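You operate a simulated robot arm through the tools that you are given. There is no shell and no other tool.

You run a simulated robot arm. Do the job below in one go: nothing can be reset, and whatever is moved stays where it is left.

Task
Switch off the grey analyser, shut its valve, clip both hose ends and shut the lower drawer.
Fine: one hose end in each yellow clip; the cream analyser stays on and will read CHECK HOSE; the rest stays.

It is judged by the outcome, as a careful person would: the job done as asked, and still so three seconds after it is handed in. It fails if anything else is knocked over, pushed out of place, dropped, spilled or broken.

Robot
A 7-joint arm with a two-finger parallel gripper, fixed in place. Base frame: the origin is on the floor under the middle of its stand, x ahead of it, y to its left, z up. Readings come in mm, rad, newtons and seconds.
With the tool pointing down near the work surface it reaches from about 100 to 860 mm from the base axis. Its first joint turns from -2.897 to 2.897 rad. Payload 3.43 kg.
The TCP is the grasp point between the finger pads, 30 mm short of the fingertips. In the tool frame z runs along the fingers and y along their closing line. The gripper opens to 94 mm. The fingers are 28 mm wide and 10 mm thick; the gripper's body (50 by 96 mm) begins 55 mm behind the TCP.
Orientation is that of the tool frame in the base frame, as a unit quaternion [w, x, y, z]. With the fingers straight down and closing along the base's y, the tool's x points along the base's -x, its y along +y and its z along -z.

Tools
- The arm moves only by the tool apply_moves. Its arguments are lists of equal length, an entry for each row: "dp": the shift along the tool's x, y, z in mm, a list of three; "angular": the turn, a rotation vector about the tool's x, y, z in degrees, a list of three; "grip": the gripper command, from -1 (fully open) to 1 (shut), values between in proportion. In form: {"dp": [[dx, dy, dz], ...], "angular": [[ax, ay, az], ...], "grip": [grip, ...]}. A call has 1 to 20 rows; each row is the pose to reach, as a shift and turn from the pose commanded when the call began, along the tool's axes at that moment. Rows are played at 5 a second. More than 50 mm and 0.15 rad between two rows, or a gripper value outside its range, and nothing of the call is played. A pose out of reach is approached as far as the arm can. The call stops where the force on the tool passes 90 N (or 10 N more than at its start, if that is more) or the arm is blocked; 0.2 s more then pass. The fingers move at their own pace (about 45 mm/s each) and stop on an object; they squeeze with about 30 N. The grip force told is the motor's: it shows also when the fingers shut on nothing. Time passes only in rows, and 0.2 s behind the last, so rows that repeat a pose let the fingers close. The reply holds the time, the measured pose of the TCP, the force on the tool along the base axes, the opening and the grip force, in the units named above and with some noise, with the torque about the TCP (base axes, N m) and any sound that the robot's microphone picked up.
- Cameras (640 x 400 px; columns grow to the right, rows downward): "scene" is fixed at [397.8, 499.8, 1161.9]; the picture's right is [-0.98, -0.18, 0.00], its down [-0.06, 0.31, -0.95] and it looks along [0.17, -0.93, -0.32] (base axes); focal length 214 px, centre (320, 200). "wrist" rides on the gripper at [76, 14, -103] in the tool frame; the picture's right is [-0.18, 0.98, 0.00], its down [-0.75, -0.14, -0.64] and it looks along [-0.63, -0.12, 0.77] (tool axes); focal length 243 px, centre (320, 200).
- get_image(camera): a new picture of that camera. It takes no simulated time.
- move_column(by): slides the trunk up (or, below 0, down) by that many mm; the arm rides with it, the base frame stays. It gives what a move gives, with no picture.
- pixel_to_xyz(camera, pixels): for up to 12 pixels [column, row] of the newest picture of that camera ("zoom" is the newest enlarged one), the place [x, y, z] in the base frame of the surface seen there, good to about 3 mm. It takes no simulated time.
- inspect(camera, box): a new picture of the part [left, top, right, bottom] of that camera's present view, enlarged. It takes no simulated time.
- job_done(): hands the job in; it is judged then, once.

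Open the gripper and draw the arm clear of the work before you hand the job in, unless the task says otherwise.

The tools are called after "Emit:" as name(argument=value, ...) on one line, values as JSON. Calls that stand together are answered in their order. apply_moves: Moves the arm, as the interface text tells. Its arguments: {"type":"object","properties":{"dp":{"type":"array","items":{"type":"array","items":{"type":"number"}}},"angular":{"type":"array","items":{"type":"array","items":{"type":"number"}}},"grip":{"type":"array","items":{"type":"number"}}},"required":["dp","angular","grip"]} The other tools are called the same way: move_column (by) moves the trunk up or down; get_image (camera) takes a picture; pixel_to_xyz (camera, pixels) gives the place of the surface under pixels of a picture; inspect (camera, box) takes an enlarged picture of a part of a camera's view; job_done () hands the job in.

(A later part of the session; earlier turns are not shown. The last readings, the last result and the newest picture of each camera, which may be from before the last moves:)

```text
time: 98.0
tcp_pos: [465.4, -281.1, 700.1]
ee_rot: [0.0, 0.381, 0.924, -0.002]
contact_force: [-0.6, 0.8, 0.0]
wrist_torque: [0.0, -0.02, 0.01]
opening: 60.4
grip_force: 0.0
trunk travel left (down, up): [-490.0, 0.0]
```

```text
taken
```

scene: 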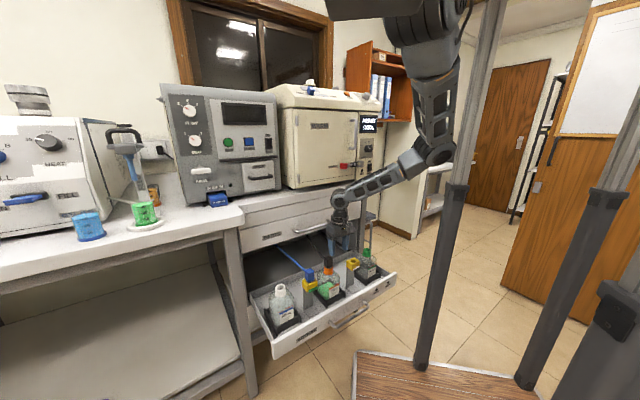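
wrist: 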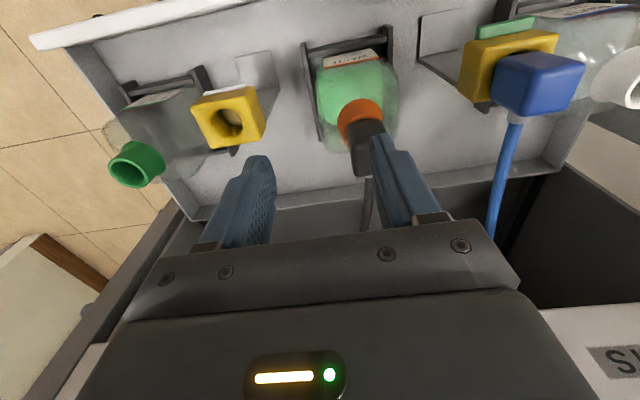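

Good. Moving over the black block at z=700 and measuring its top face again.

Emit:
apply_moves(dp=[[-7, 12, 0], [-14, 24, 0], [-20.9, 34.5, 0], [-20.9, 34.5, 0]], angular=[[0, 0, 0], [0, 0, 0], [0, 0, 0], [0, 0, 0]], grip=[-0.28, -0.28, -0.28, -0.28])

Emit:
inspect(camera="wrist", box=[270, 80, 370, 190])

Emit:
pixel_to_xyz(camera="zoom", pixels=[[255, 200], [360, 190], [265, 285], [375, 275], [315, 235], [310, 195], [320, 285], [255, 240], [370, 235]])

```text
time: 99.0
tcp_pos: [505.1, -270.0, 699.1]
ee_rot: [0.001, 0.383, 0.924, -0.002]
contact_force: [-0.6, 0.0, -0.6]
wrist_torque: [-0.02, 0.0, -0.01]
opening: 60.2
grip_force: 0.0
trunk travel left (down, up): [-490.0, 0.0]
```

```text
3.64 times, centred on (320, 135) of wrist
```

zoom: 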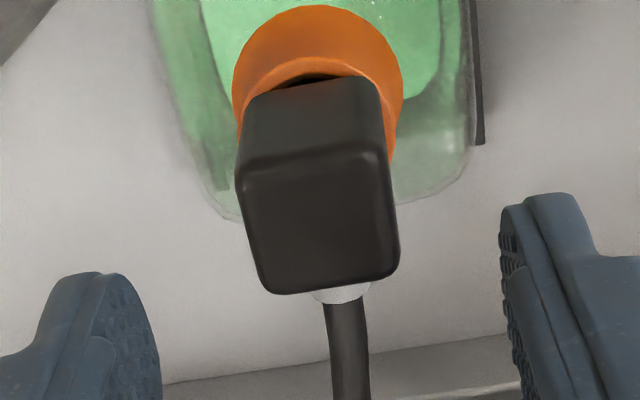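

```text
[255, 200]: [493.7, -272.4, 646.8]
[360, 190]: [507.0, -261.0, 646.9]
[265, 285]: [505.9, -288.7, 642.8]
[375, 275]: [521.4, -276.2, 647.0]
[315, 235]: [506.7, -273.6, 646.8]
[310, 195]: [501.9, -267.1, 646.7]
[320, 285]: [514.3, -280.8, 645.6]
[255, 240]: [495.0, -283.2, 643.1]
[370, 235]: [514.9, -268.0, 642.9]
```

Block centre (506.3,−270.6), TCP within ~1.3 mm. Descending and gripping.

Emit:
apply_moves(dp=[[-1, 0.3, 20], [-1, 0.3, 40], [-1, 0.3, 52], [-1, 0.3, 58], [-1, 0.3, 58], [-1, 0.3, 58], [-1, 0.3, 58], [-1, 0.3, 58]], angular=[[0, 0, 0], [0, 0, 0], [0, 0, 0], [0, 0, 0], [0, 0, 0], [0, 0, 0], [0, 0, 0], [0, 0, 0]], grip=[-0.28, -0.28, -0.28, -0.28, 1, 1, 1, 1])

Emit:
get_image(camera="wrist")

```text
time: 100.8
tcp_pos: [505.1, -272.6, 641.0]
ee_rot: [0.0, 0.383, 0.924, -0.002]
contact_force: [-0.5, 0.6, 0.7]
wrist_torque: [-0.03, 0.01, -0.01]
opening: 33.3
grip_force: 29.6
trunk travel left (down, up): [-490.0, 0.0]
```

```text
taken
```

wrist: 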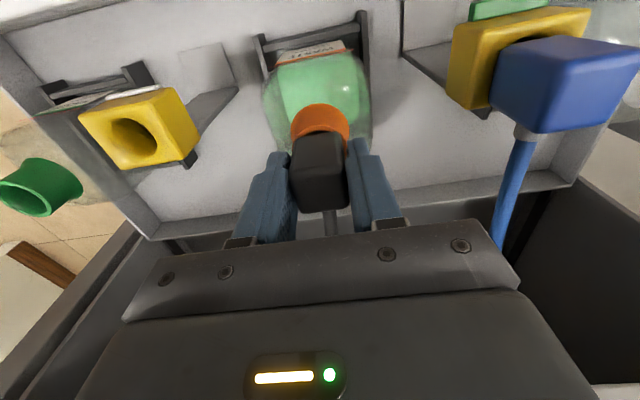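

Gripped. Lifting clear of the mouth to z≈700.

Emit:
apply_moves(dp=[[0, 0, -8], [0, 0, -16], [0, 0, -24], [0, 0, -34], [0, 0, -46], [0, 0, -60], [0, 0, -60]], angular=[[0, 0, 0], [0, 0, 0], [0, 0, 0], [0, 0, 0], [0, 0, 0], [0, 0, 0], [0, 0, 0]], grip=[1, 1, 1, 1, 1, 1, 1])

Emit:
inspect(camera="scene", box=[290, 170, 410, 310])

```text
time: 102.4
tcp_pos: [505.1, -271.4, 701.4]
ee_rot: [0.0, 0.383, 0.924, -0.002]
contact_force: [0.0, 0.5, -1.0]
wrist_torque: [0.02, -0.03, -0.01]
opening: 33.4
grip_force: 29.6
trunk travel left (down, up): [-490.0, 0.0]
```

```text
2.86 times, centred on (350, 240) of scene
```

zoom: 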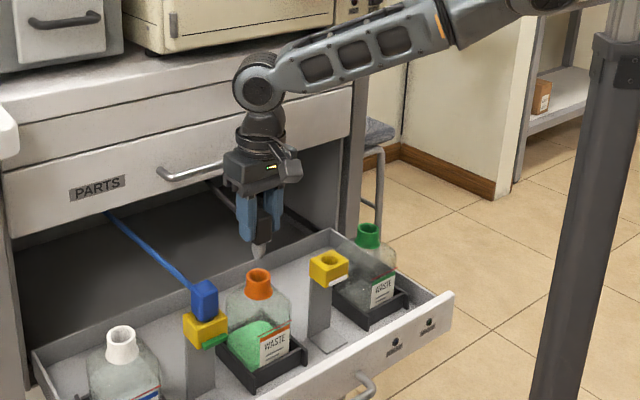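

The nozzle is clear of the orange mouth. Rotating the tool +81° in place so that the elbow tucks inside the pillar.

Emit:
apply_moves(dp=[[0, 0, 0], [0, 0, 0], [0, 0, 0], [0, 0, 0], [0, 0, 0], [0, 0, 0], [0, 0, 0], [0, 0, 0], [0, 0, 0], [0, 0, 0], [0, 0, 0], [0, 0, 0], [0, 0, 0]], angular=[[0, 0, 6], [0, 0, 13], [0, 0, 20], [0, 0, 27], [0, 0, 34], [0, 0, 41], [0, 0, 48], [0, 0, 55], [0, 0, 62], [0, 0, 69], [0, 0, 76], [0, 0, 81], [0, 0, 81]], grip=[1, 1, 1, 1, 1, 1, 1, 1, 1, 1, 1, 1, 1])

Emit:
get_image(camera="scene")

Emit:
get_image(camera="wrist")

```text
time: 105.2
tcp_pos: [506.5, -273.0, 701.8]
ee_rot: [0.002, 0.891, 0.453, -0.001]
contact_force: [-0.6, 0.2, -1.2]
wrist_torque: [0.01, 0.0, -0.04]
opening: 33.3
grip_force: 29.8
trunk travel left (down, up): [-490.0, 0.0]
```

```text
taken
```

scene: 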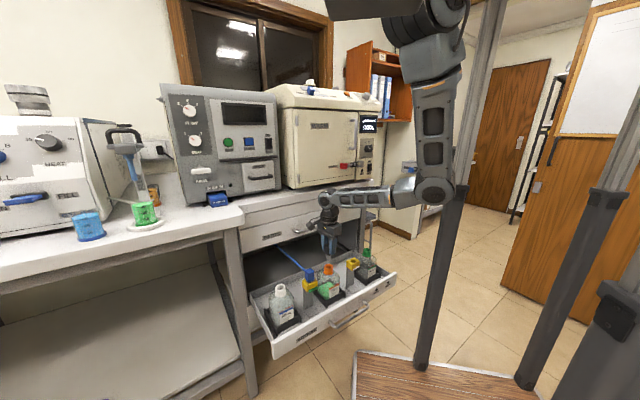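

```text
taken
```

wrist: 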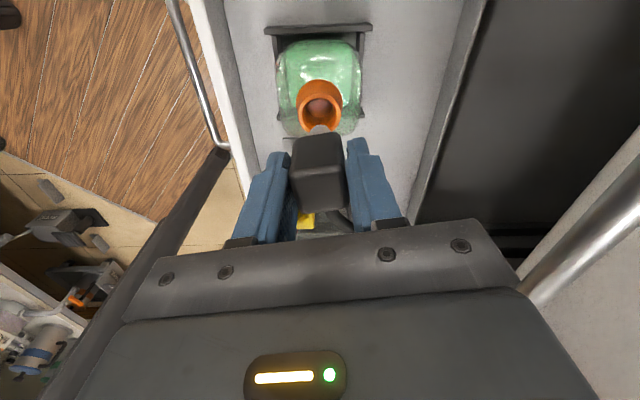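

Rotation fine with the elbow tucked in. Moving the black end over clip 2 at z≈700.

Emit:
apply_moves(dp=[[-27, -12, 0], [-54, -24, 0], [-81, -36, 0], [-107.6, -48.4, 0], [-107.6, -48.4, 0]], angular=[[0, 0, 0], [0, 0, 0], [0, 0, 0], [0, 0, 0], [0, 0, 0]], grip=[1, 1, 1, 1, 1])

Emit:
inspect(camera="wrist", box=[260, 70, 380, 200])

Emit:
inspect(camera="scene", box=[320, 220, 390, 290])

```text
time: 106.4
tcp_pos: [403.8, -330.8, 702.8]
ee_rot: [0.002, 0.891, 0.454, -0.001]
contact_force: [-0.2, -0.2, -0.8]
wrist_torque: [-0.01, 0.02, 0.01]
opening: 34.0
grip_force: 30.0
trunk travel left (down, up): [-490.0, 0.0]
```

```text
3.08 times, centred on (320, 135) of wrist
```

zoom: 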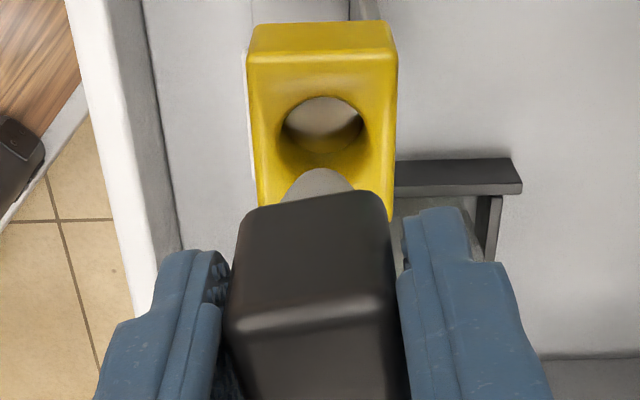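

```text
5.71 times, centred on (355, 255) of scene
```

zoom: 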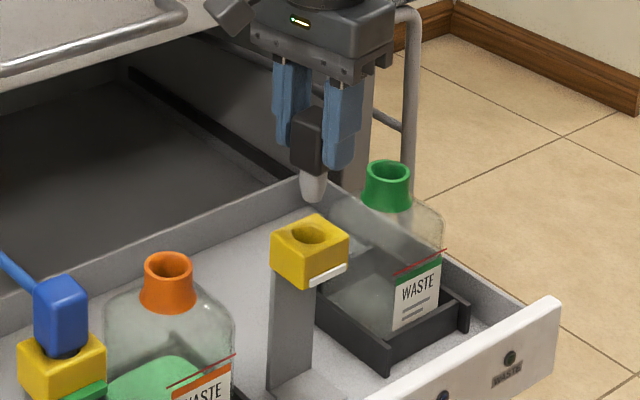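

The nozzle is above clip 2. Lowering ~22 mm to just above the hole to verify alignment.

Emit:
apply_moves(dp=[[0, 0, 8], [0, 0, 16], [0, 0, 23], [0, 0, 23]], angular=[[0, 0, 0], [0, 0, 0], [0, 0, 0], [0, 0, 0]], grip=[1, 1, 1, 1])

Emit:
inspect(camera="wrist", box=[280, 90, 360, 160])

Emit:
inspect(camera="scene", box=[338, 238, 368, 268])

```text
time: 107.4
tcp_pos: [403.8, -330.9, 679.8]
ee_rot: [0.002, 0.891, 0.454, -0.001]
contact_force: [-0.7, 0.1, 0.1]
wrist_torque: [0.01, 0.02, 0.01]
opening: 33.6
grip_force: 30.2
trunk travel left (down, up): [-490.0, 0.0]
```

```text
5.71 times, centred on (320, 125) of wrist
```

zoom: 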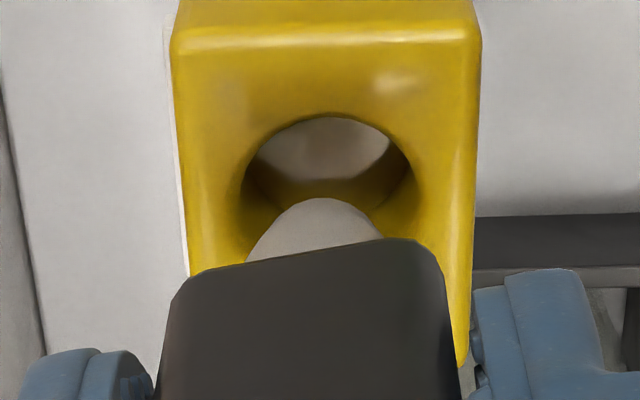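

```text
13.33 times, centred on (353, 253) of scene
```

zoom: 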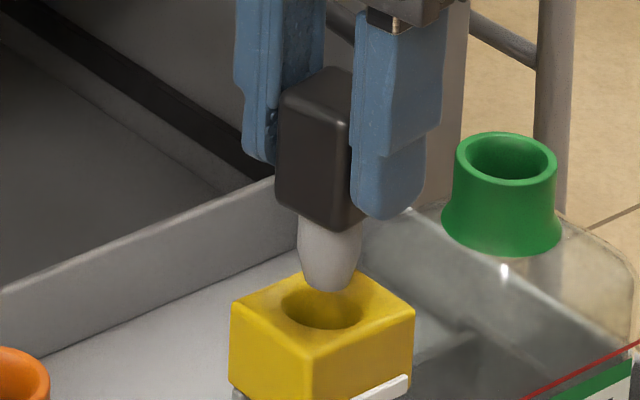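

In both views the nozzle is ~2 mm off (needs to shift toward −y). Applying a small correction and re-checking.

Emit:
apply_moves(dp=[[-0.9, 0.8, 0], [-1.7, 1.7, 1], [-1.7, 1.7, 1]], angular=[[0, 0, 0], [0, 0, 0], [0, 0, 0]], grip=[1, 1, 1])

Emit:
inspect(camera="wrist", box=[280, 90, 360, 160])

Emit:
inspect(camera="scene", box=[338, 238, 368, 268])

```text
time: 108.2
tcp_pos: [404.0, -333.8, 679.2]
ee_rot: [0.002, 0.891, 0.453, -0.002]
contact_force: [0.6, 0.6, 0.2]
wrist_torque: [0.02, 0.02, -0.01]
opening: 33.7
grip_force: 29.5
trunk travel left (down, up): [-490.0, 0.0]
```

```text
5.71 times, centred on (320, 125) of wrist
```

zoom: 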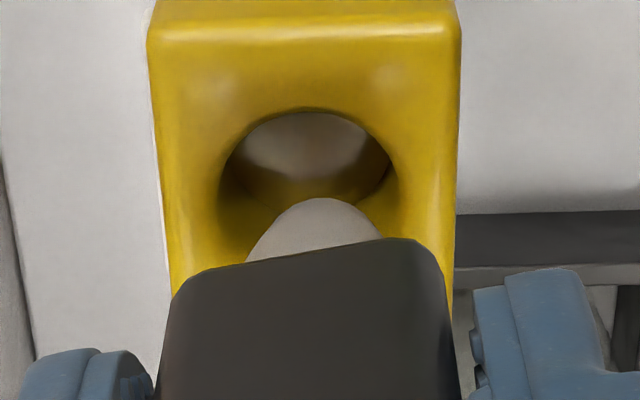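

```text
13.33 times, centred on (353, 253) of scene
```

zoom: 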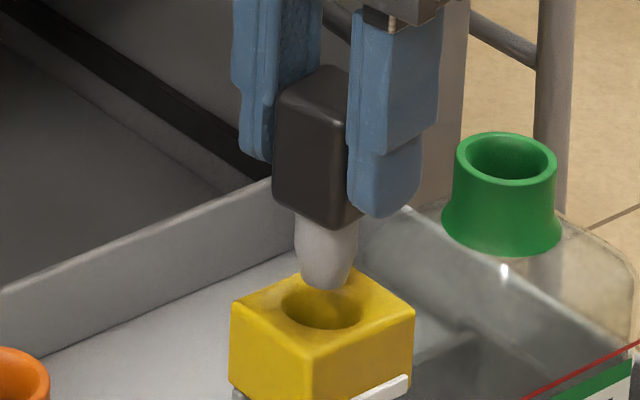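

Slightly over-corrected along the finger direction; nudging back ~1.2 mm there and 0.7 mm more along tool −x.

Emit:
apply_moves(dp=[[-0.7, -1.2, 0], [-0.7, -1.2, 0]], angular=[[0, 0, 0], [0, 0, 0]], grip=[1, 1])

Emit:
inspect(camera="wrist", box=[280, 90, 360, 160])

Emit:
inspect(camera="scene", box=[338, 238, 368, 268])

```text
time: 108.8
tcp_pos: [402.7, -334.8, 678.1]
ee_rot: [0.001, 0.891, 0.454, -0.001]
contact_force: [-0.3, 0.2, -0.5]
wrist_torque: [-0.01, 0.0, -0.01]
opening: 33.7
grip_force: 30.1
trunk travel left (down, up): [-490.0, 0.0]
```

```text
5.71 times, centred on (320, 125) of wrist
```

zoom: 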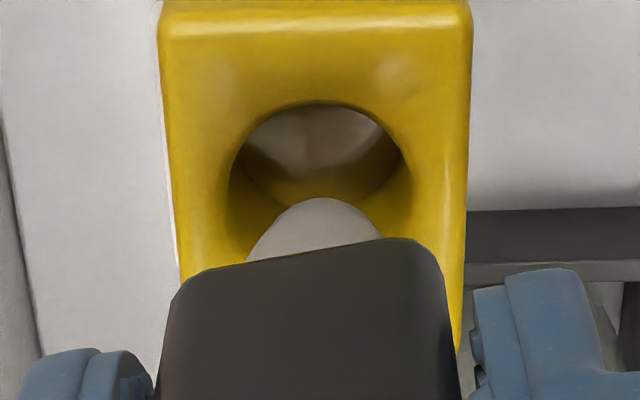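

```text
13.33 times, centred on (353, 253) of scene
```

zoom: 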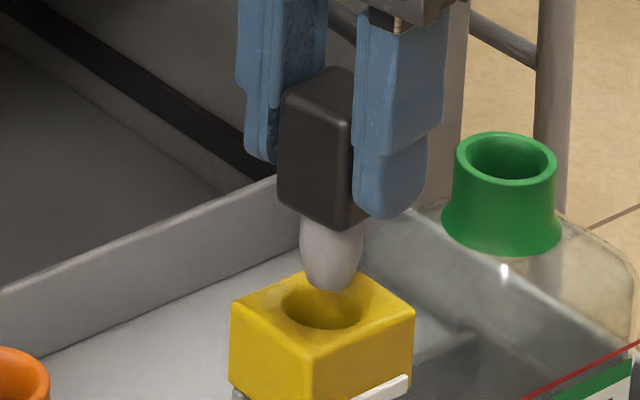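

Alignment is now within ~1 mm (hole diameter is clearly larger than the nozzle). Lowering it in with a tiny trim, watching force.

Emit:
apply_moves(dp=[[0.5, 0.6, 6], [0.5, 0.6, 13], [0.5, 0.6, 20], [0.5, 0.6, 27], [0.5, 0.6, 32], [0.5, 0.6, 32]], angular=[[0, 0, 0], [0, 0, 0], [0, 0, 0], [0, 0, 0], [0, 0, 0], [0, 0, 0]], grip=[1, 1, 1, 1, 1, 1])

Emit:
inspect(camera="scene", box=[330, 235, 375, 280])

Emit:
inspect(camera="wrist", box=[260, 90, 380, 210])

```text
time: 110.2
tcp_pos: [403.6, -332.9, 646.9]
ee_rot: [0.001, 0.891, 0.453, -0.001]
contact_force: [-0.4, -1.2, 0.4]
wrist_torque: [0.0, 0.03, 0.01]
opening: 33.4
grip_force: 29.9
trunk travel left (down, up): [-490.0, 0.0]
```

```text
8.89 times, centred on (352, 258) of scene
```

zoom: 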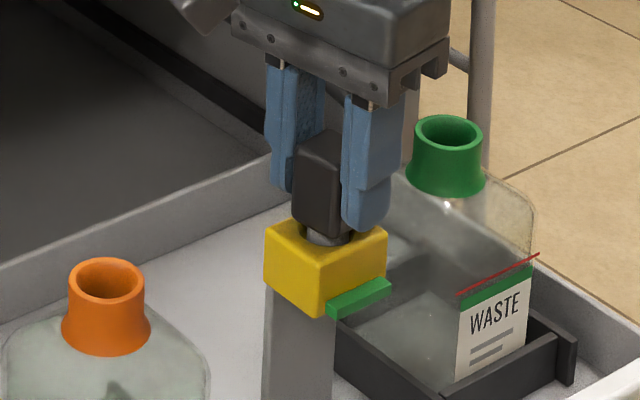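

```text
3.33 times, centred on (320, 150) of wrist
```

zoom: 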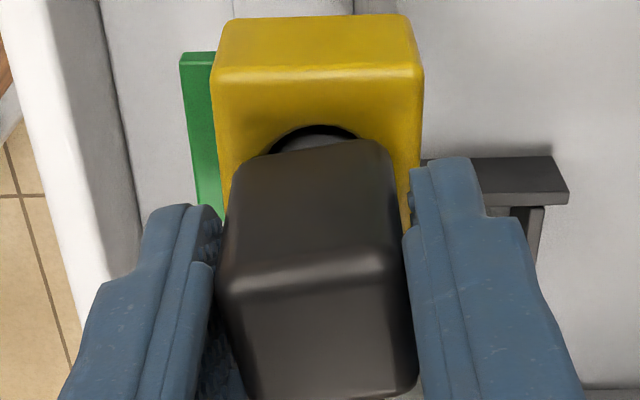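

Clip 2's strip turned green with no contact force. Seating the remaining few mm gently.

Emit:
apply_moves(dp=[[0, 0, 2.5], [0, 0, 5], [0, 0, 7], [0, 0, 7]], angular=[[0, 0, 0], [0, 0, 0], [0, 0, 0], [0, 0, 0]], grip=[1, 1, 1, 1])

Emit:
inspect(camera="scene", box=[330, 235, 375, 280])

```text
time: 111.2
tcp_pos: [403.1, -332.7, 640.0]
ee_rot: [0.002, 0.891, 0.454, -0.001]
contact_force: [1.3, -0.4, 28.3]
wrist_torque: [0.0, -0.03, 0.04]
opening: 33.6
grip_force: 29.9
trunk travel left (down, up): [-490.0, 0.0]
```

```text
8.89 times, centred on (352, 258) of scene
```

zoom: 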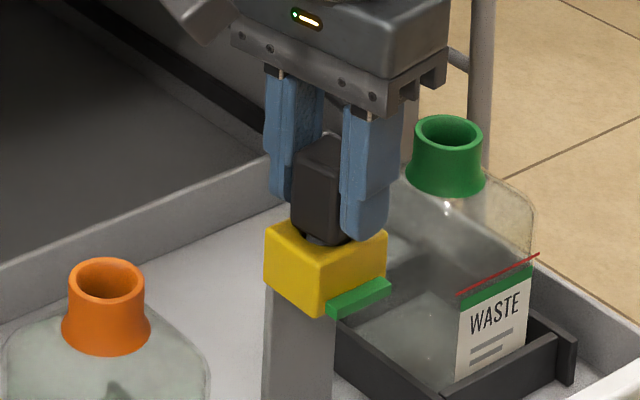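

Seated with a 28 N reaction. Opening and rising straight up.

Emit:
apply_moves(dp=[[0, 0, -2], [0, 0, -2], [0, 0, -2], [0, 0, -2], [0, 0, -15], [0, 0, -40], [0, 0, -65], [0, 0, -80]], angular=[[0, 0, 0], [0, 0, 0], [0, 0, 0], [0, 0, 0], [0, 0, 0], [0, 0, 0], [0, 0, 0], [0, 0, 0]], grip=[-0.28, -0.28, -0.28, -0.28, -0.28, -0.28, -0.28, -0.28])

Emit:
get_image(camera="scene")

Emit:
inspect(camera="scene", box=[240, 220, 410, 370])

Emit:
get_image(camera="wrist")

```text
time: 113.0
tcp_pos: [403.7, -333.2, 721.3]
ee_rot: [0.002, 0.891, 0.454, -0.002]
contact_force: [-0.2, -0.2, 0.0]
wrist_torque: [0.0, -0.01, -0.03]
opening: 60.1
grip_force: 0.0
trunk travel left (down, up): [-490.0, 0.0]
```

```text
taken
```

scene: 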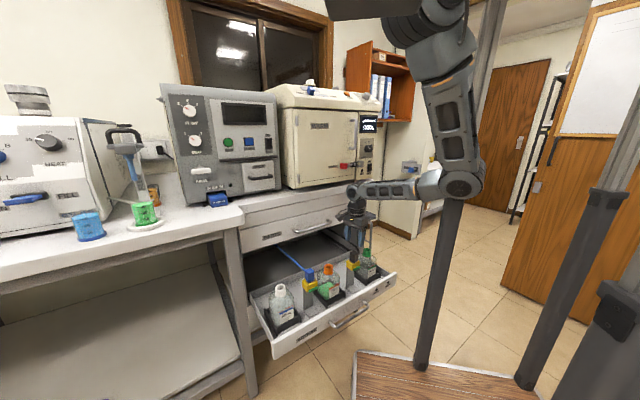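

```text
2.67 times, centred on (325, 295) of scene
```

zoom: 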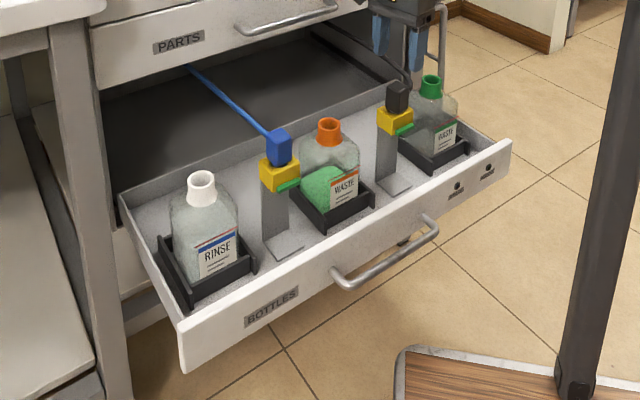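

```text
taken
```

wrist: 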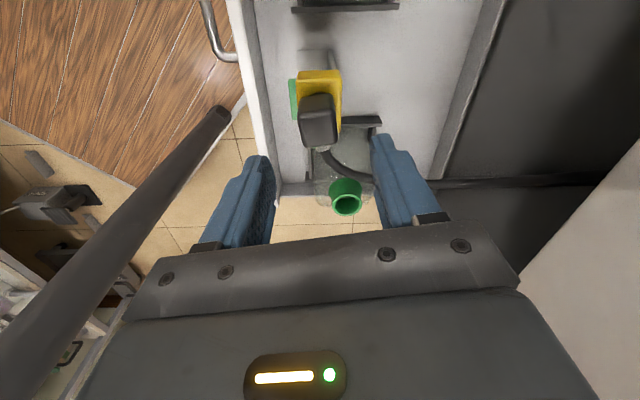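

Both ends are clipped and both strips are green; the drawer LEDs went dark. Now the drawer: I'll first move the gripper back left over the drawer at safe height.

Emit:
apply_moves(dp=[[20, 5, -39], [55, 16, -39], [95, 28, -39], [133, 39, -39], [170.4, 50.2, -39], [170.4, 50.2, -39]], angular=[[0, 0, 0], [0, 0, 0], [0, 0, 0], [0, 0, 0], [0, 0, 0], [0, 0, 0]], grip=[-0.28, -0.28, 0.3, 1, 1, 1])

Emit:
get_image(camera="scene")

```text
time: 114.4
tcp_pos: [543.2, -225.3, 757.7]
ee_rot: [0.002, 0.891, 0.453, -0.001]
contact_force: [-0.1, -0.1, -0.4]
wrist_torque: [0.0, -0.01, 0.0]
opening: 0.0
grip_force: 23.0
trunk travel left (down, up): [-490.0, 0.0]
```

```text
taken
```

scene: 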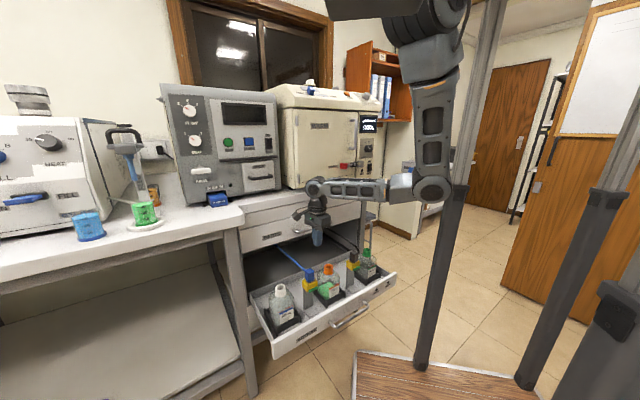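

Now rotating the yaw back while moving out to the left part of the drawer front, still high (z≈758), fingers closed.

Emit:
apply_moves(dp=[[7.5, -7.5, 0], [15, -15, 0], [22.5, -22.5, 0], [30, -30, 0], [37.5, -37.5, 0], [45, -45, 0], [52.5, -52.5, 0], [60, -60, 0], [67.5, -67.5, 0], [75, -75, 0], [82.5, -83, 0], [89.9, -90.5, 0], [89.9, -90.5, 0]], angular=[[0, 0, -7], [0, 0, -14], [0, 0, -21], [0, 0, -28], [0, 0, -35], [0, 0, -42], [0, 0, -49], [0, 0, -56], [0, 0, -63], [0, 0, -70], [0, 0, -77], [0, 0, -81], [0, 0, -81]], grip=[1, 1, 1, 1, 1, 1, 1, 1, 1, 1, 1, 1, 1])

Emit:
get_image(camera="scene")

Emit:
get_image(camera="wrist")

```text
time: 117.2
tcp_pos: [522.5, -97.1, 757.2]
ee_rot: [0.0, 0.382, 0.924, -0.002]
contact_force: [1.1, -0.2, 0.0]
wrist_torque: [0.04, 0.04, -0.02]
opening: 0.0
grip_force: 30.0
trunk travel left (down, up): [-490.0, 0.0]
```

```text
taken
```

scene: 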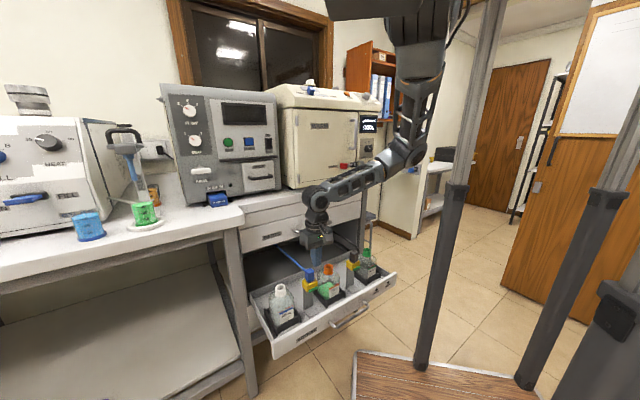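

```text
taken
```

wrist: 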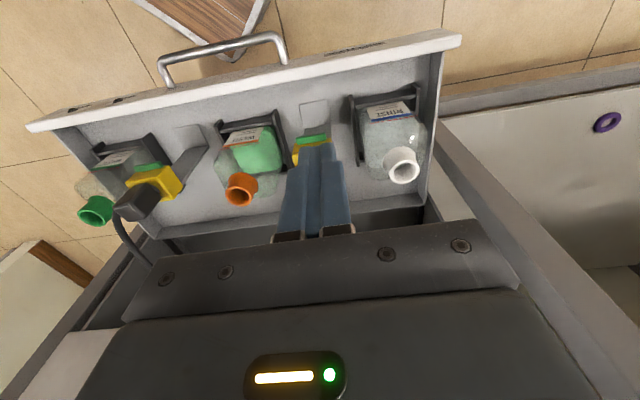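

Clear posture. Next: move out in front of the drawer panel, go down and tilt the tool 30° toward the panel.

Emit:
apply_moves(dp=[[25, 0, 0], [50, 0, 0], [74, 0, 5], [78, 0, 45], [78, 0, 85], [78, 0, 125], [78, 0, 165], [78, 0, 200], [78, 0, 200]], angular=[[0, 0, 0], [0, 0, 0], [0, 0, 0], [0, -6, 0], [0, -12, 0], [0, -18, 0], [0, -24, 0], [0, -30, 0], [0, -30, 0]], grip=[1, 1, 1, 1, 1, 1, 1, 1, 1])

Emit:
get_image(camera="scene")

Emit:
get_image(camera="wrist")

```text
time: 119.2
tcp_pos: [554.5, 33.5, 594.3]
ee_rot: [0.218, 0.381, 0.893, -0.095]
contact_force: [-1.4, 4.2, -0.6]
wrist_torque: [-0.28, -0.11, -0.07]
opening: 0.0
grip_force: 29.6
out of reach, approached as far as the arm can: row 2, 3, 4, 5, 6, 7, 8, 9
trunk travel left (down, up): [-490.0, 0.0]
```

```text
taken
```

scene: 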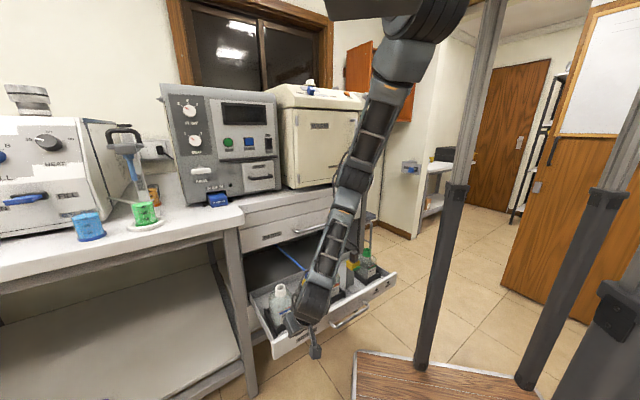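

```text
taken
```

wrist: 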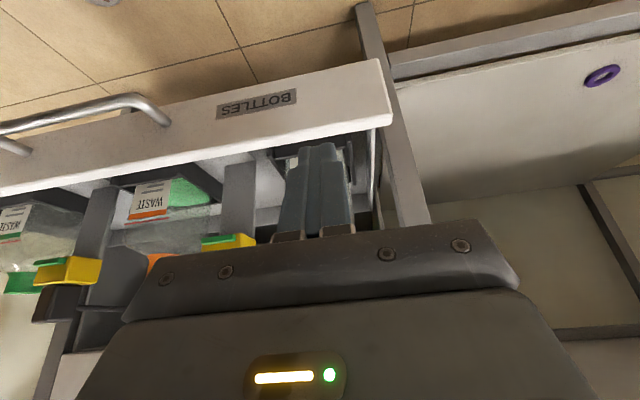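

The arm reached a limit with the trunk this high (TCP drifted to (555,34,594), still in front of the panel). I lower the trunk by 90 mm, which keeps the fingers ~40 mm in front of the panel.

Emit:
move_column(by=-90)

Emit:
get_image(camera="scene")

Emit:
get_image(camera="wrist")

```text
time: 120.5
tcp_pos: [555.3, 34.4, 506.1]
ee_rot: [0.22, 0.374, 0.896, -0.094]
contact_force: [0.1, -0.2, -0.1]
wrist_torque: [-0.01, 0.0, -0.03]
opening: 0.1
grip_force: 29.9
trunk travel left (down, up): [-400.0, 90.0]
```

```text
taken
```

scene: 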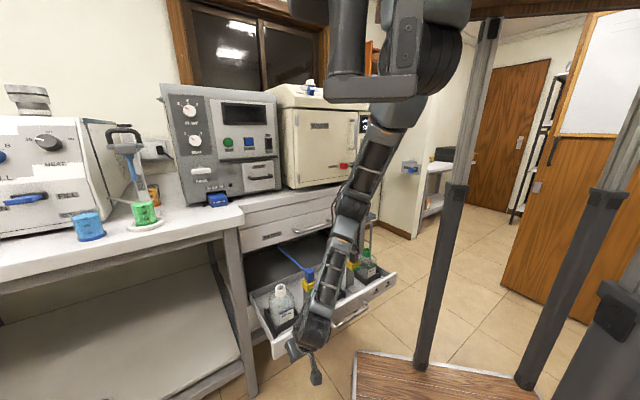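

```text
taken
```

wrist: 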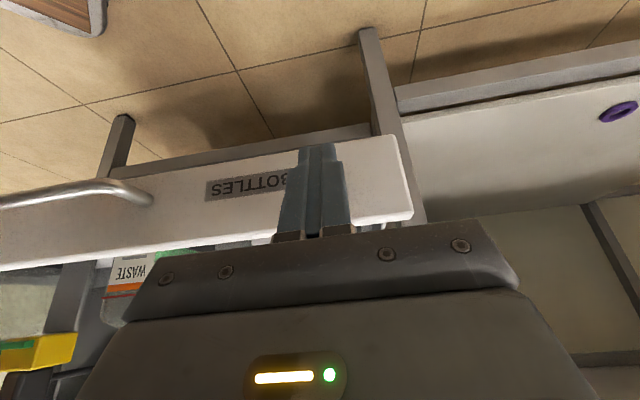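

Force is zero and everything is still upright. Sliding the fingertips along the front toward the middle of the panel (just left of the handle).

Emit:
apply_moves(dp=[[0, -30, 0], [0, -60, 0], [0, -90, 0], [0, -110, 0], [0, -110, 0]], angular=[[0, 0, 0], [0, 0, 0], [0, 0, 0], [0, 0, 0], [0, 0, 0]], grip=[1, 1, 1, 1, 1])

Emit:
get_image(camera="scene")

Emit:
get_image(camera="wrist")

```text
time: 121.7
tcp_pos: [555.4, 36.2, 505.5]
ee_rot: [0.219, 0.374, 0.896, -0.094]
contact_force: [-0.5, 0.9, -0.4]
wrist_torque: [-0.01, 0.0, 0.0]
opening: 0.1
grip_force: 30.1
out of reach, approached as far as the arm can: row 1, 2, 3, 4, 5
trunk travel left (down, up): [-400.0, 90.0]
```

```text
taken
```

scene: 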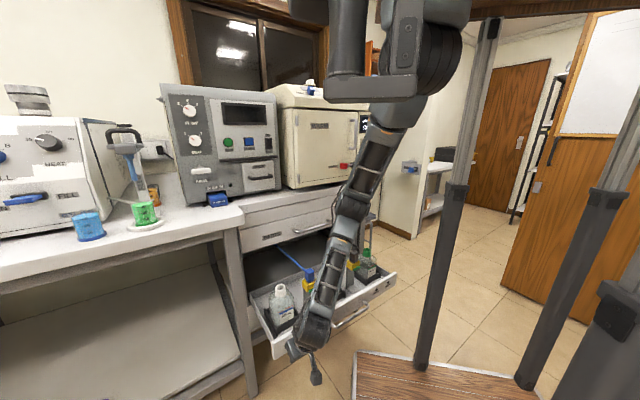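

```text
taken
```

wrist: 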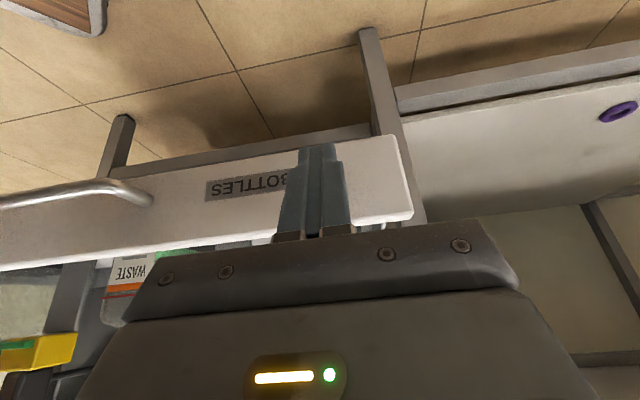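

It's at the straight-arm limit. I'll raise the tool while shifting right, then lower the trunk to compensate, to get slack in the arm.

Emit:
apply_moves(dp=[[-12, 0, -22], [-23, -10, -44], [-35, -30, -66], [-46, -60, -88], [-46, -90, -88], [-46, -90, -88]], angular=[[0, 0, 0], [0, 0, 0], [0, 0, 0], [0, 0, 0], [0, 0, 0], [0, 0, 0]], grip=[1, 1, 1, 1, 1, 1])

Emit:
get_image(camera="scene")

```text
time: 123.0
tcp_pos: [580.6, -4.6, 623.0]
ee_rot: [0.22, 0.377, 0.895, -0.093]
contact_force: [1.0, -0.7, 0.1]
wrist_torque: [-0.01, -0.01, 0.01]
opening: 0.0
grip_force: 29.8
out of reach, approached as far as the arm can: row 1, 2, 3, 4, 5, 6
trunk travel left (down, up): [-400.0, 90.0]
```

```text
taken
```

scene: 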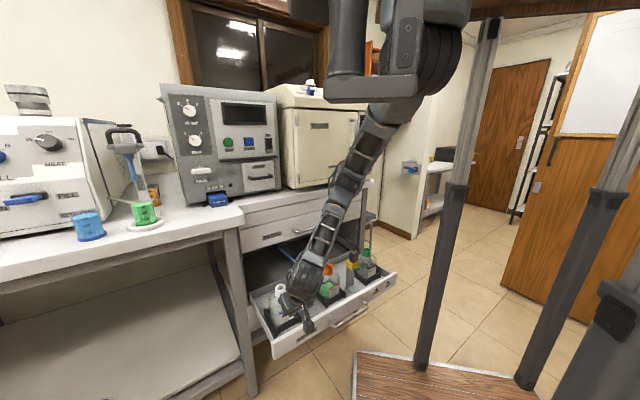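

Tilting with the trunk high is unfavourable. I'll go back to a vertical tool at a safe height in front of the drawer, then lower the trunk and push with the vertical closed fingers.

Emit:
apply_moves(dp=[[-5, -4, -25], [-12, -8, -52], [-20, -13, -80], [-30, -18, -108], [-38.7, -22.3, -134.3], [-38.7, -22.3, -134.3]], angular=[[0, 5.5, 0], [0, 11, 0], [0, 16.5, 0], [0, 22, 0], [0, 27.6, -0.7], [0, 27.6, -0.7]], grip=[1, 1, 1, 1, 1, 1])

Emit:
get_image(camera="scene")

Emit:
get_image(camera="wrist")

```text
time: 124.5
tcp_pos: [547.2, 0.8, 759.5]
ee_rot: [-0.002, 0.381, 0.924, -0.003]
contact_force: [-0.3, 0.3, -0.6]
wrist_torque: [0.02, 0.0, -0.01]
opening: 0.0
grip_force: 30.1
trunk travel left (down, up): [-400.0, 90.0]
```

```text
taken
```

scene: 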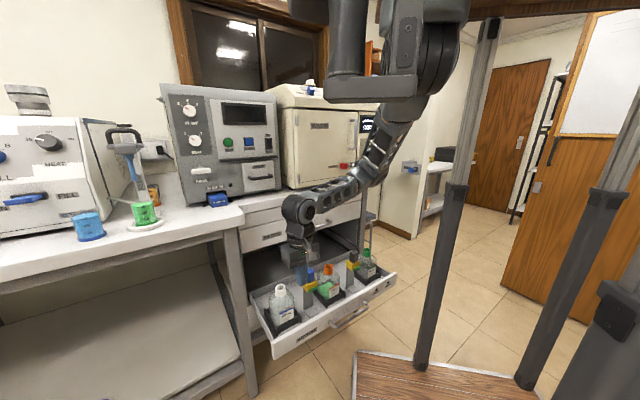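

```text
taken
```

wrist: 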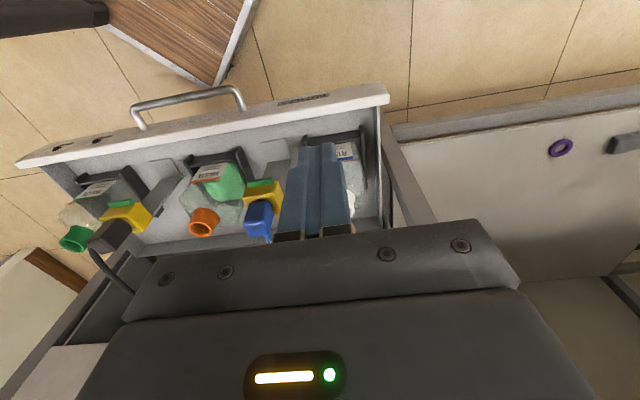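

Everything is fine. Lowering the trunk 262 mm puts the closed fingers right in front of the drawer panel (25 mm gap).

Emit:
move_column(by=-262)

Emit:
get_image(camera="scene")

Emit:
get_image(camera="wrist")

```text
time: 127.1
tcp_pos: [547.3, 1.1, 495.3]
ee_rot: [-0.002, 0.381, 0.925, -0.003]
contact_force: [0.2, 0.8, 0.0]
wrist_torque: [-0.01, 0.02, -0.01]
opening: 0.1
grip_force: 30.1
trunk travel left (down, up): [-138.0, 352.0]
```

```text
taken
```

scene: 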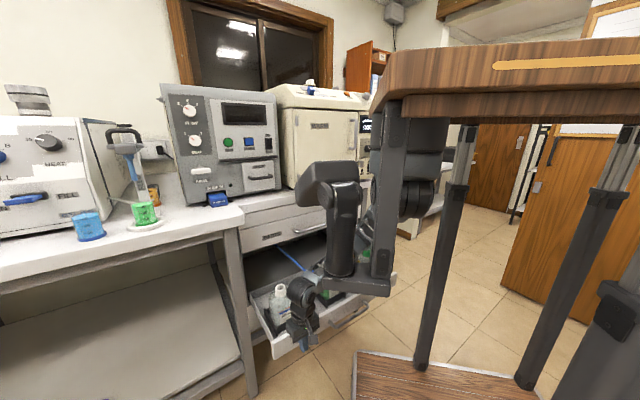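

```text
taken
```

wrist: 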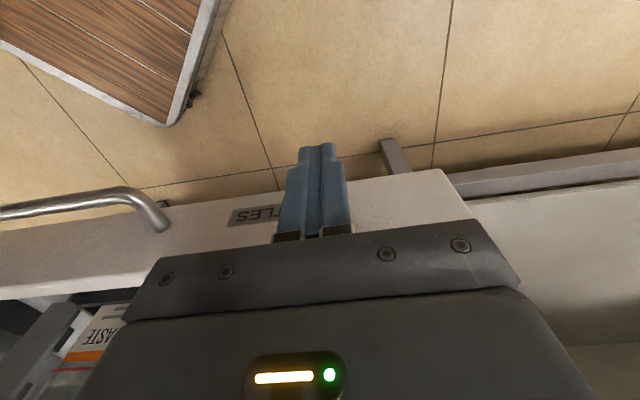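

Fingers are in front of the panel. Shifting right ~60 mm (staying clear left of the handle), then closing the gap gently.

Emit:
apply_moves(dp=[[0, -20, 0], [0, -40, 0], [0, -60, 0], [-10, -60, 0], [-18, -60, 0], [-22, -60, 0]], angular=[[0, 0, 0], [0, 0, 0], [0, 0, 0], [0, 0, 0], [0, 0, 0], [0, 0, 0]], grip=[1, 1, 1, 1, 1, 1])

Emit:
get_image(camera="wrist")

Emit:
inspect(camera="scene", box=[230, 220, 420, 370])

```text
time: 128.5
tcp_pos: [519.2, -57.4, 497.4]
ee_rot: [-0.002, 0.381, 0.925, -0.003]
contact_force: [0.6, 0.1, 0.3]
wrist_torque: [0.0, 0.0, 0.02]
opening: 0.1
grip_force: 29.6
trunk travel left (down, up): [-138.0, 352.0]
```

```text
taken
```

wrist: 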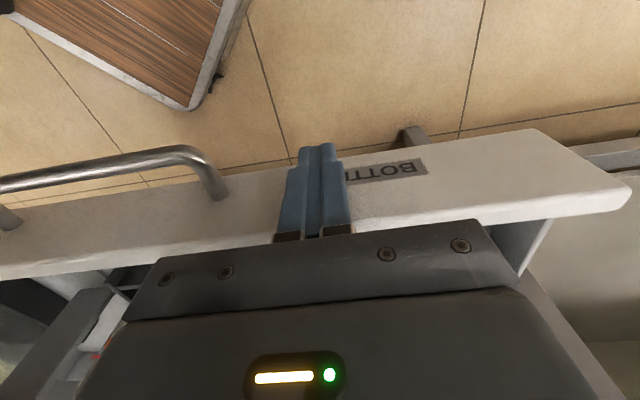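

```text
2.67 times, centred on (325, 295) of scene
```

zoom: 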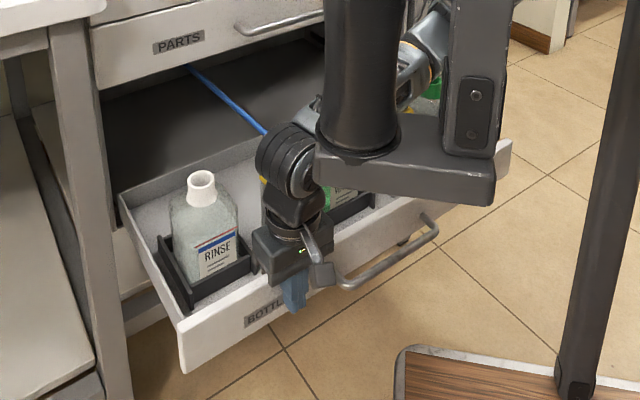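

Finger face is ~3 mm from the panel. Pushing the drawer in slowly, first ~110 mm.

Emit:
apply_moves(dp=[[-6, 0, 0], [-14, 0, 0], [-23, 0, 0], [-32, 0, 0], [-41, 0, 0], [-50, 0, 0], [-60, 0, 0], [-70, 0, 0], [-80, 0, 0], [-90, 0, 0], [-100, 0, 0], [-110, 0, 0]], angular=[[0, 0, 0], [0, 0, 0], [0, 0, 0], [0, 0, 0], [0, 0, 0], [0, 0, 0], [0, 0, 0], [0, 0, 0], [0, 0, 0], [0, 0, 0], [0, 0, 0], [0, 0, 0]], grip=[1, 1, 1, 1, 1, 1, 1, 1, 1, 1, 1, 1])

Emit:
get_image(camera="wrist")

Emit:
inspect(camera="scene", box=[230, 200, 420, 350])

```text
time: 131.1
tcp_pos: [598.1, -133.3, 497.6]
ee_rot: [-0.001, 0.381, 0.924, -0.003]
contact_force: [-0.1, -0.7, 0.9]
wrist_torque: [0.0, 0.0, -0.04]
opening: 0.0
grip_force: 29.9
trunk travel left (down, up): [-138.0, 352.0]
```

```text
taken
```

wrist: 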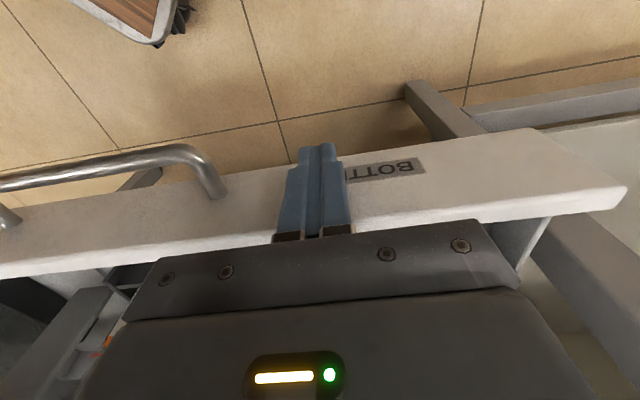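

```text
2.67 times, centred on (325, 275) of scene
```

zoom: 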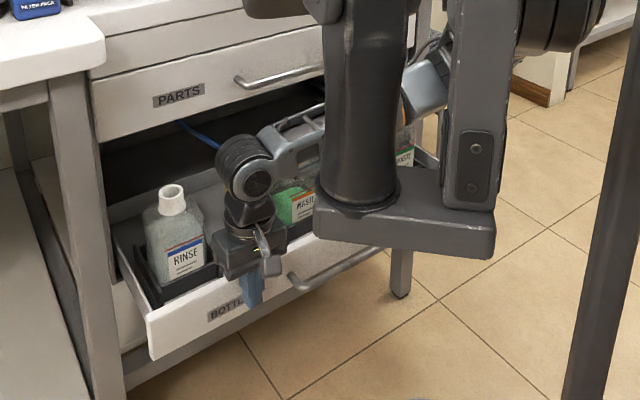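

The drawer slides easily. Before continuing I check the PARTS handle and panel position relative to the wrist.

Emit:
pixel_to_xyz(camera="zoom", pixels=[[245, 83], [280, 76], [310, 70], [200, 100], [130, 130], [110, 140], [300, 95], [245, 180], [250, 150], [300, 140], [330, 110], [420, 80]])

```text
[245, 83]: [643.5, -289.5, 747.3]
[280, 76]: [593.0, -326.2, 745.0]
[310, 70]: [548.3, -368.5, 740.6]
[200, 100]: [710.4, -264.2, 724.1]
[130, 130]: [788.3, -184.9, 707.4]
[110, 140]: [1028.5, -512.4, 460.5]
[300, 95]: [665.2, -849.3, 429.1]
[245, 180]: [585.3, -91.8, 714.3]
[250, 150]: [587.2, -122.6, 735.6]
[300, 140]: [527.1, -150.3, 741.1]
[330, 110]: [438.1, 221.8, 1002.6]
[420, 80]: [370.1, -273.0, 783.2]
```

Handle's outermost face is at n≈−648 (right of my wrist), PARTS panel at n≈−689. There's room to push ~65 mm more with the vertical tool.

Emit:
apply_moves(dp=[[-10, 0, 0], [-20, 0, 0], [-30, 0, 0], [-40, 0, 0], [-50, 0, 0], [-58, 0, 0], [-65, 0, 0]], angular=[[0, 0, 0], [0, 0, 0], [0, 0, 0], [0, 0, 0], [0, 0, 0], [0, 0, 0], [0, 0, 0]], grip=[1, 1, 1, 1, 1, 1, 1])

Emit:
get_image(camera="wrist")

Emit:
get_image(camera="scene")

Emit:
inspect(camera="scene", box=[230, 190, 420, 340])

```text
time: 132.7
tcp_pos: [643.3, -180.7, 497.5]
ee_rot: [-0.001, 0.382, 0.924, -0.003]
contact_force: [-0.8, -0.1, 0.3]
wrist_torque: [0.01, -0.01, -0.01]
opening: 0.0
grip_force: 29.6
trunk travel left (down, up): [-138.0, 352.0]
```

```text
taken
```

wrist: 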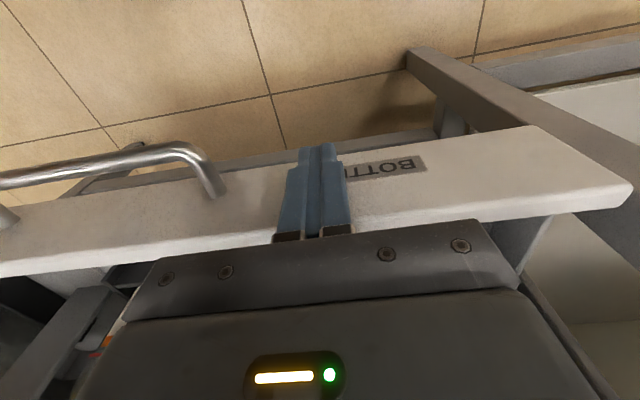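

```text
taken
```

scene: 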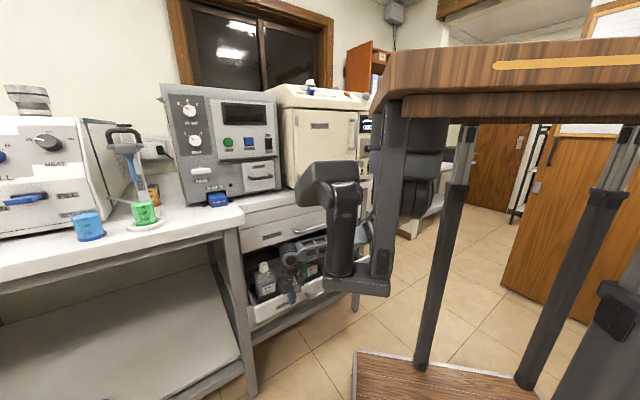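

```text
2.67 times, centred on (325, 265) of scene
```

zoom: 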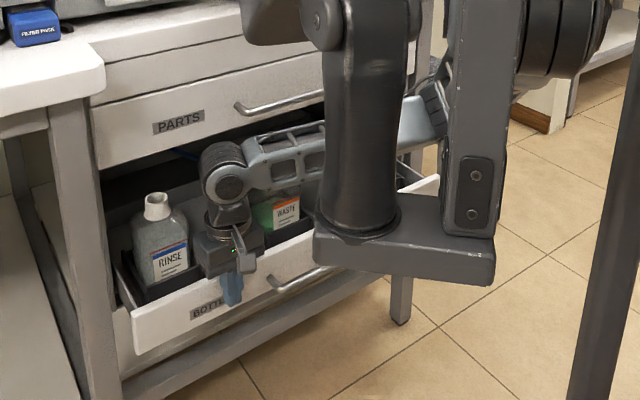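

Drawer panel now at n≈−597 with no issues. Backing off 17 mm and tilting the fingers 20° toward the panel so the wrist stays clear of the PARTS drawer for the last stretch.

Emit:
apply_moves(dp=[[9, 0, 0], [17, 4, 0], [17, 8, 0], [17, 12, 0], [17, 12, 0], [17, 12, 0]], angular=[[0, 0, 0], [0, -5, 0], [0, -10, 0], [0, -15, 0], [0, -20, 0], [0, -20, 0]], grip=[1, 1, 1, 1, 1, 1])

Emit:
get_image(camera="wrist")

Emit:
inspect(camera="scene", box=[230, 190, 420, 340])

```text
time: 134.1
tcp_pos: [639.4, -160.2, 496.4]
ee_rot: [0.159, 0.376, 0.91, -0.07]
contact_force: [0.5, 0.5, 1.5]
wrist_torque: [0.0, 0.0, 0.02]
opening: 0.0
grip_force: 29.6
trunk travel left (down, up): [-138.0, 352.0]
```

```text
taken
```

wrist: 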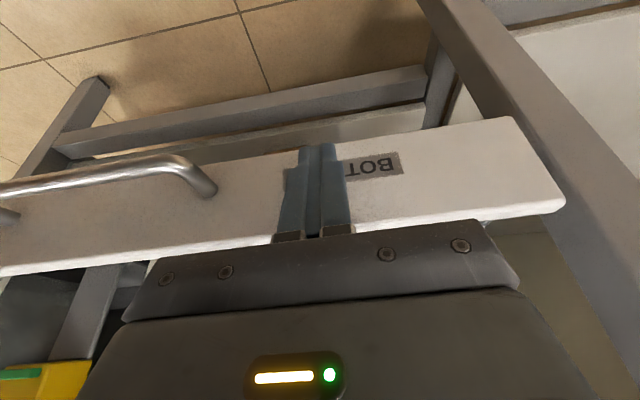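

```text
2.67 times, centred on (325, 265) of scene
```

zoom: 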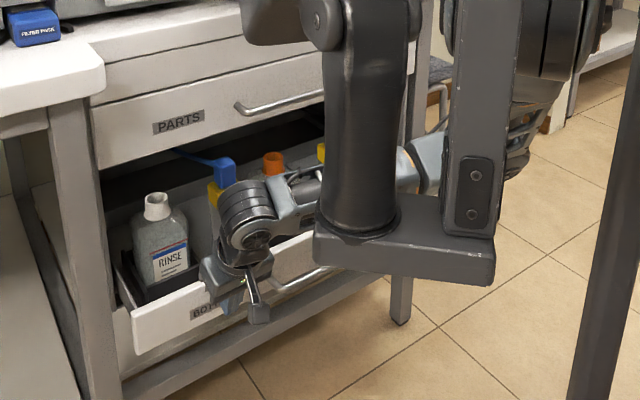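

Tilted and clear. Pushing the drawer further along the inward normal, ~85 mm.

Emit:
apply_moves(dp=[[-9.4, 0, 3.4], [-18.8, 0, 6.8], [-28.2, 0, 10.3], [-37.6, 0, 13.7], [-47, 0, 17.1], [-56.4, 0, 20.5], [-65.8, 0, 23.9], [-73.3, 0, 26.7], [-80, 0, 29.1]], angular=[[0, 0, 0], [0, 0, 0], [0, 0, 0], [0, 0, 0], [0, 0, 0], [0, 0, 0], [0, 0, 0], [0, 0, 0], [0, 0, 0]], grip=[1, 1, 1, 1, 1, 1, 1, 1, 1])

Emit:
get_image(camera="wrist")

Emit:
inspect(camera="scene", box=[230, 190, 420, 340])

```text
time: 136.1
tcp_pos: [699.2, -218.7, 496.7]
ee_rot: [0.159, 0.374, 0.911, -0.07]
contact_force: [0.4, -0.2, 0.5]
wrist_torque: [0.04, 0.04, -0.01]
opening: 0.0
grip_force: 29.6
trunk travel left (down, up): [-138.0, 352.0]
```

```text
taken
```

wrist: 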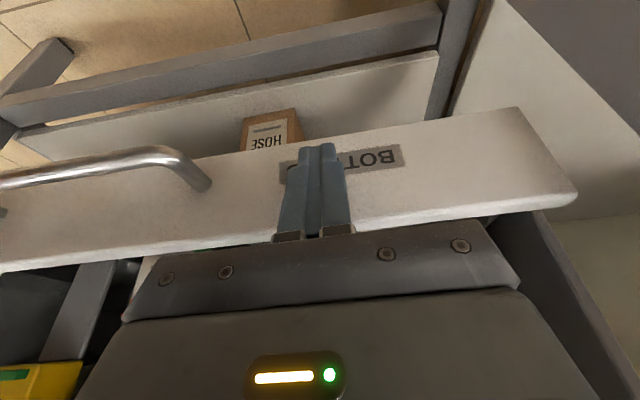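

```text
2.67 times, centred on (325, 265) of scene
```

zoom: 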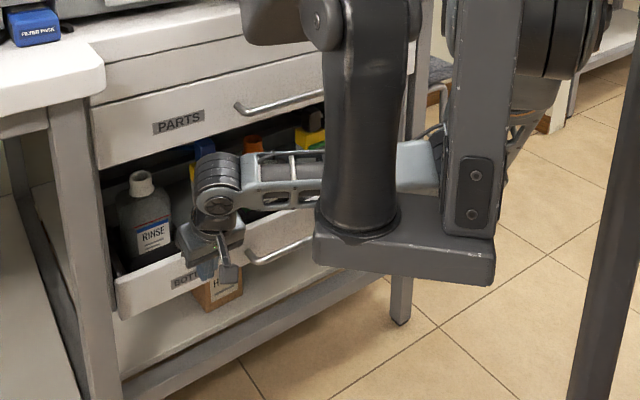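

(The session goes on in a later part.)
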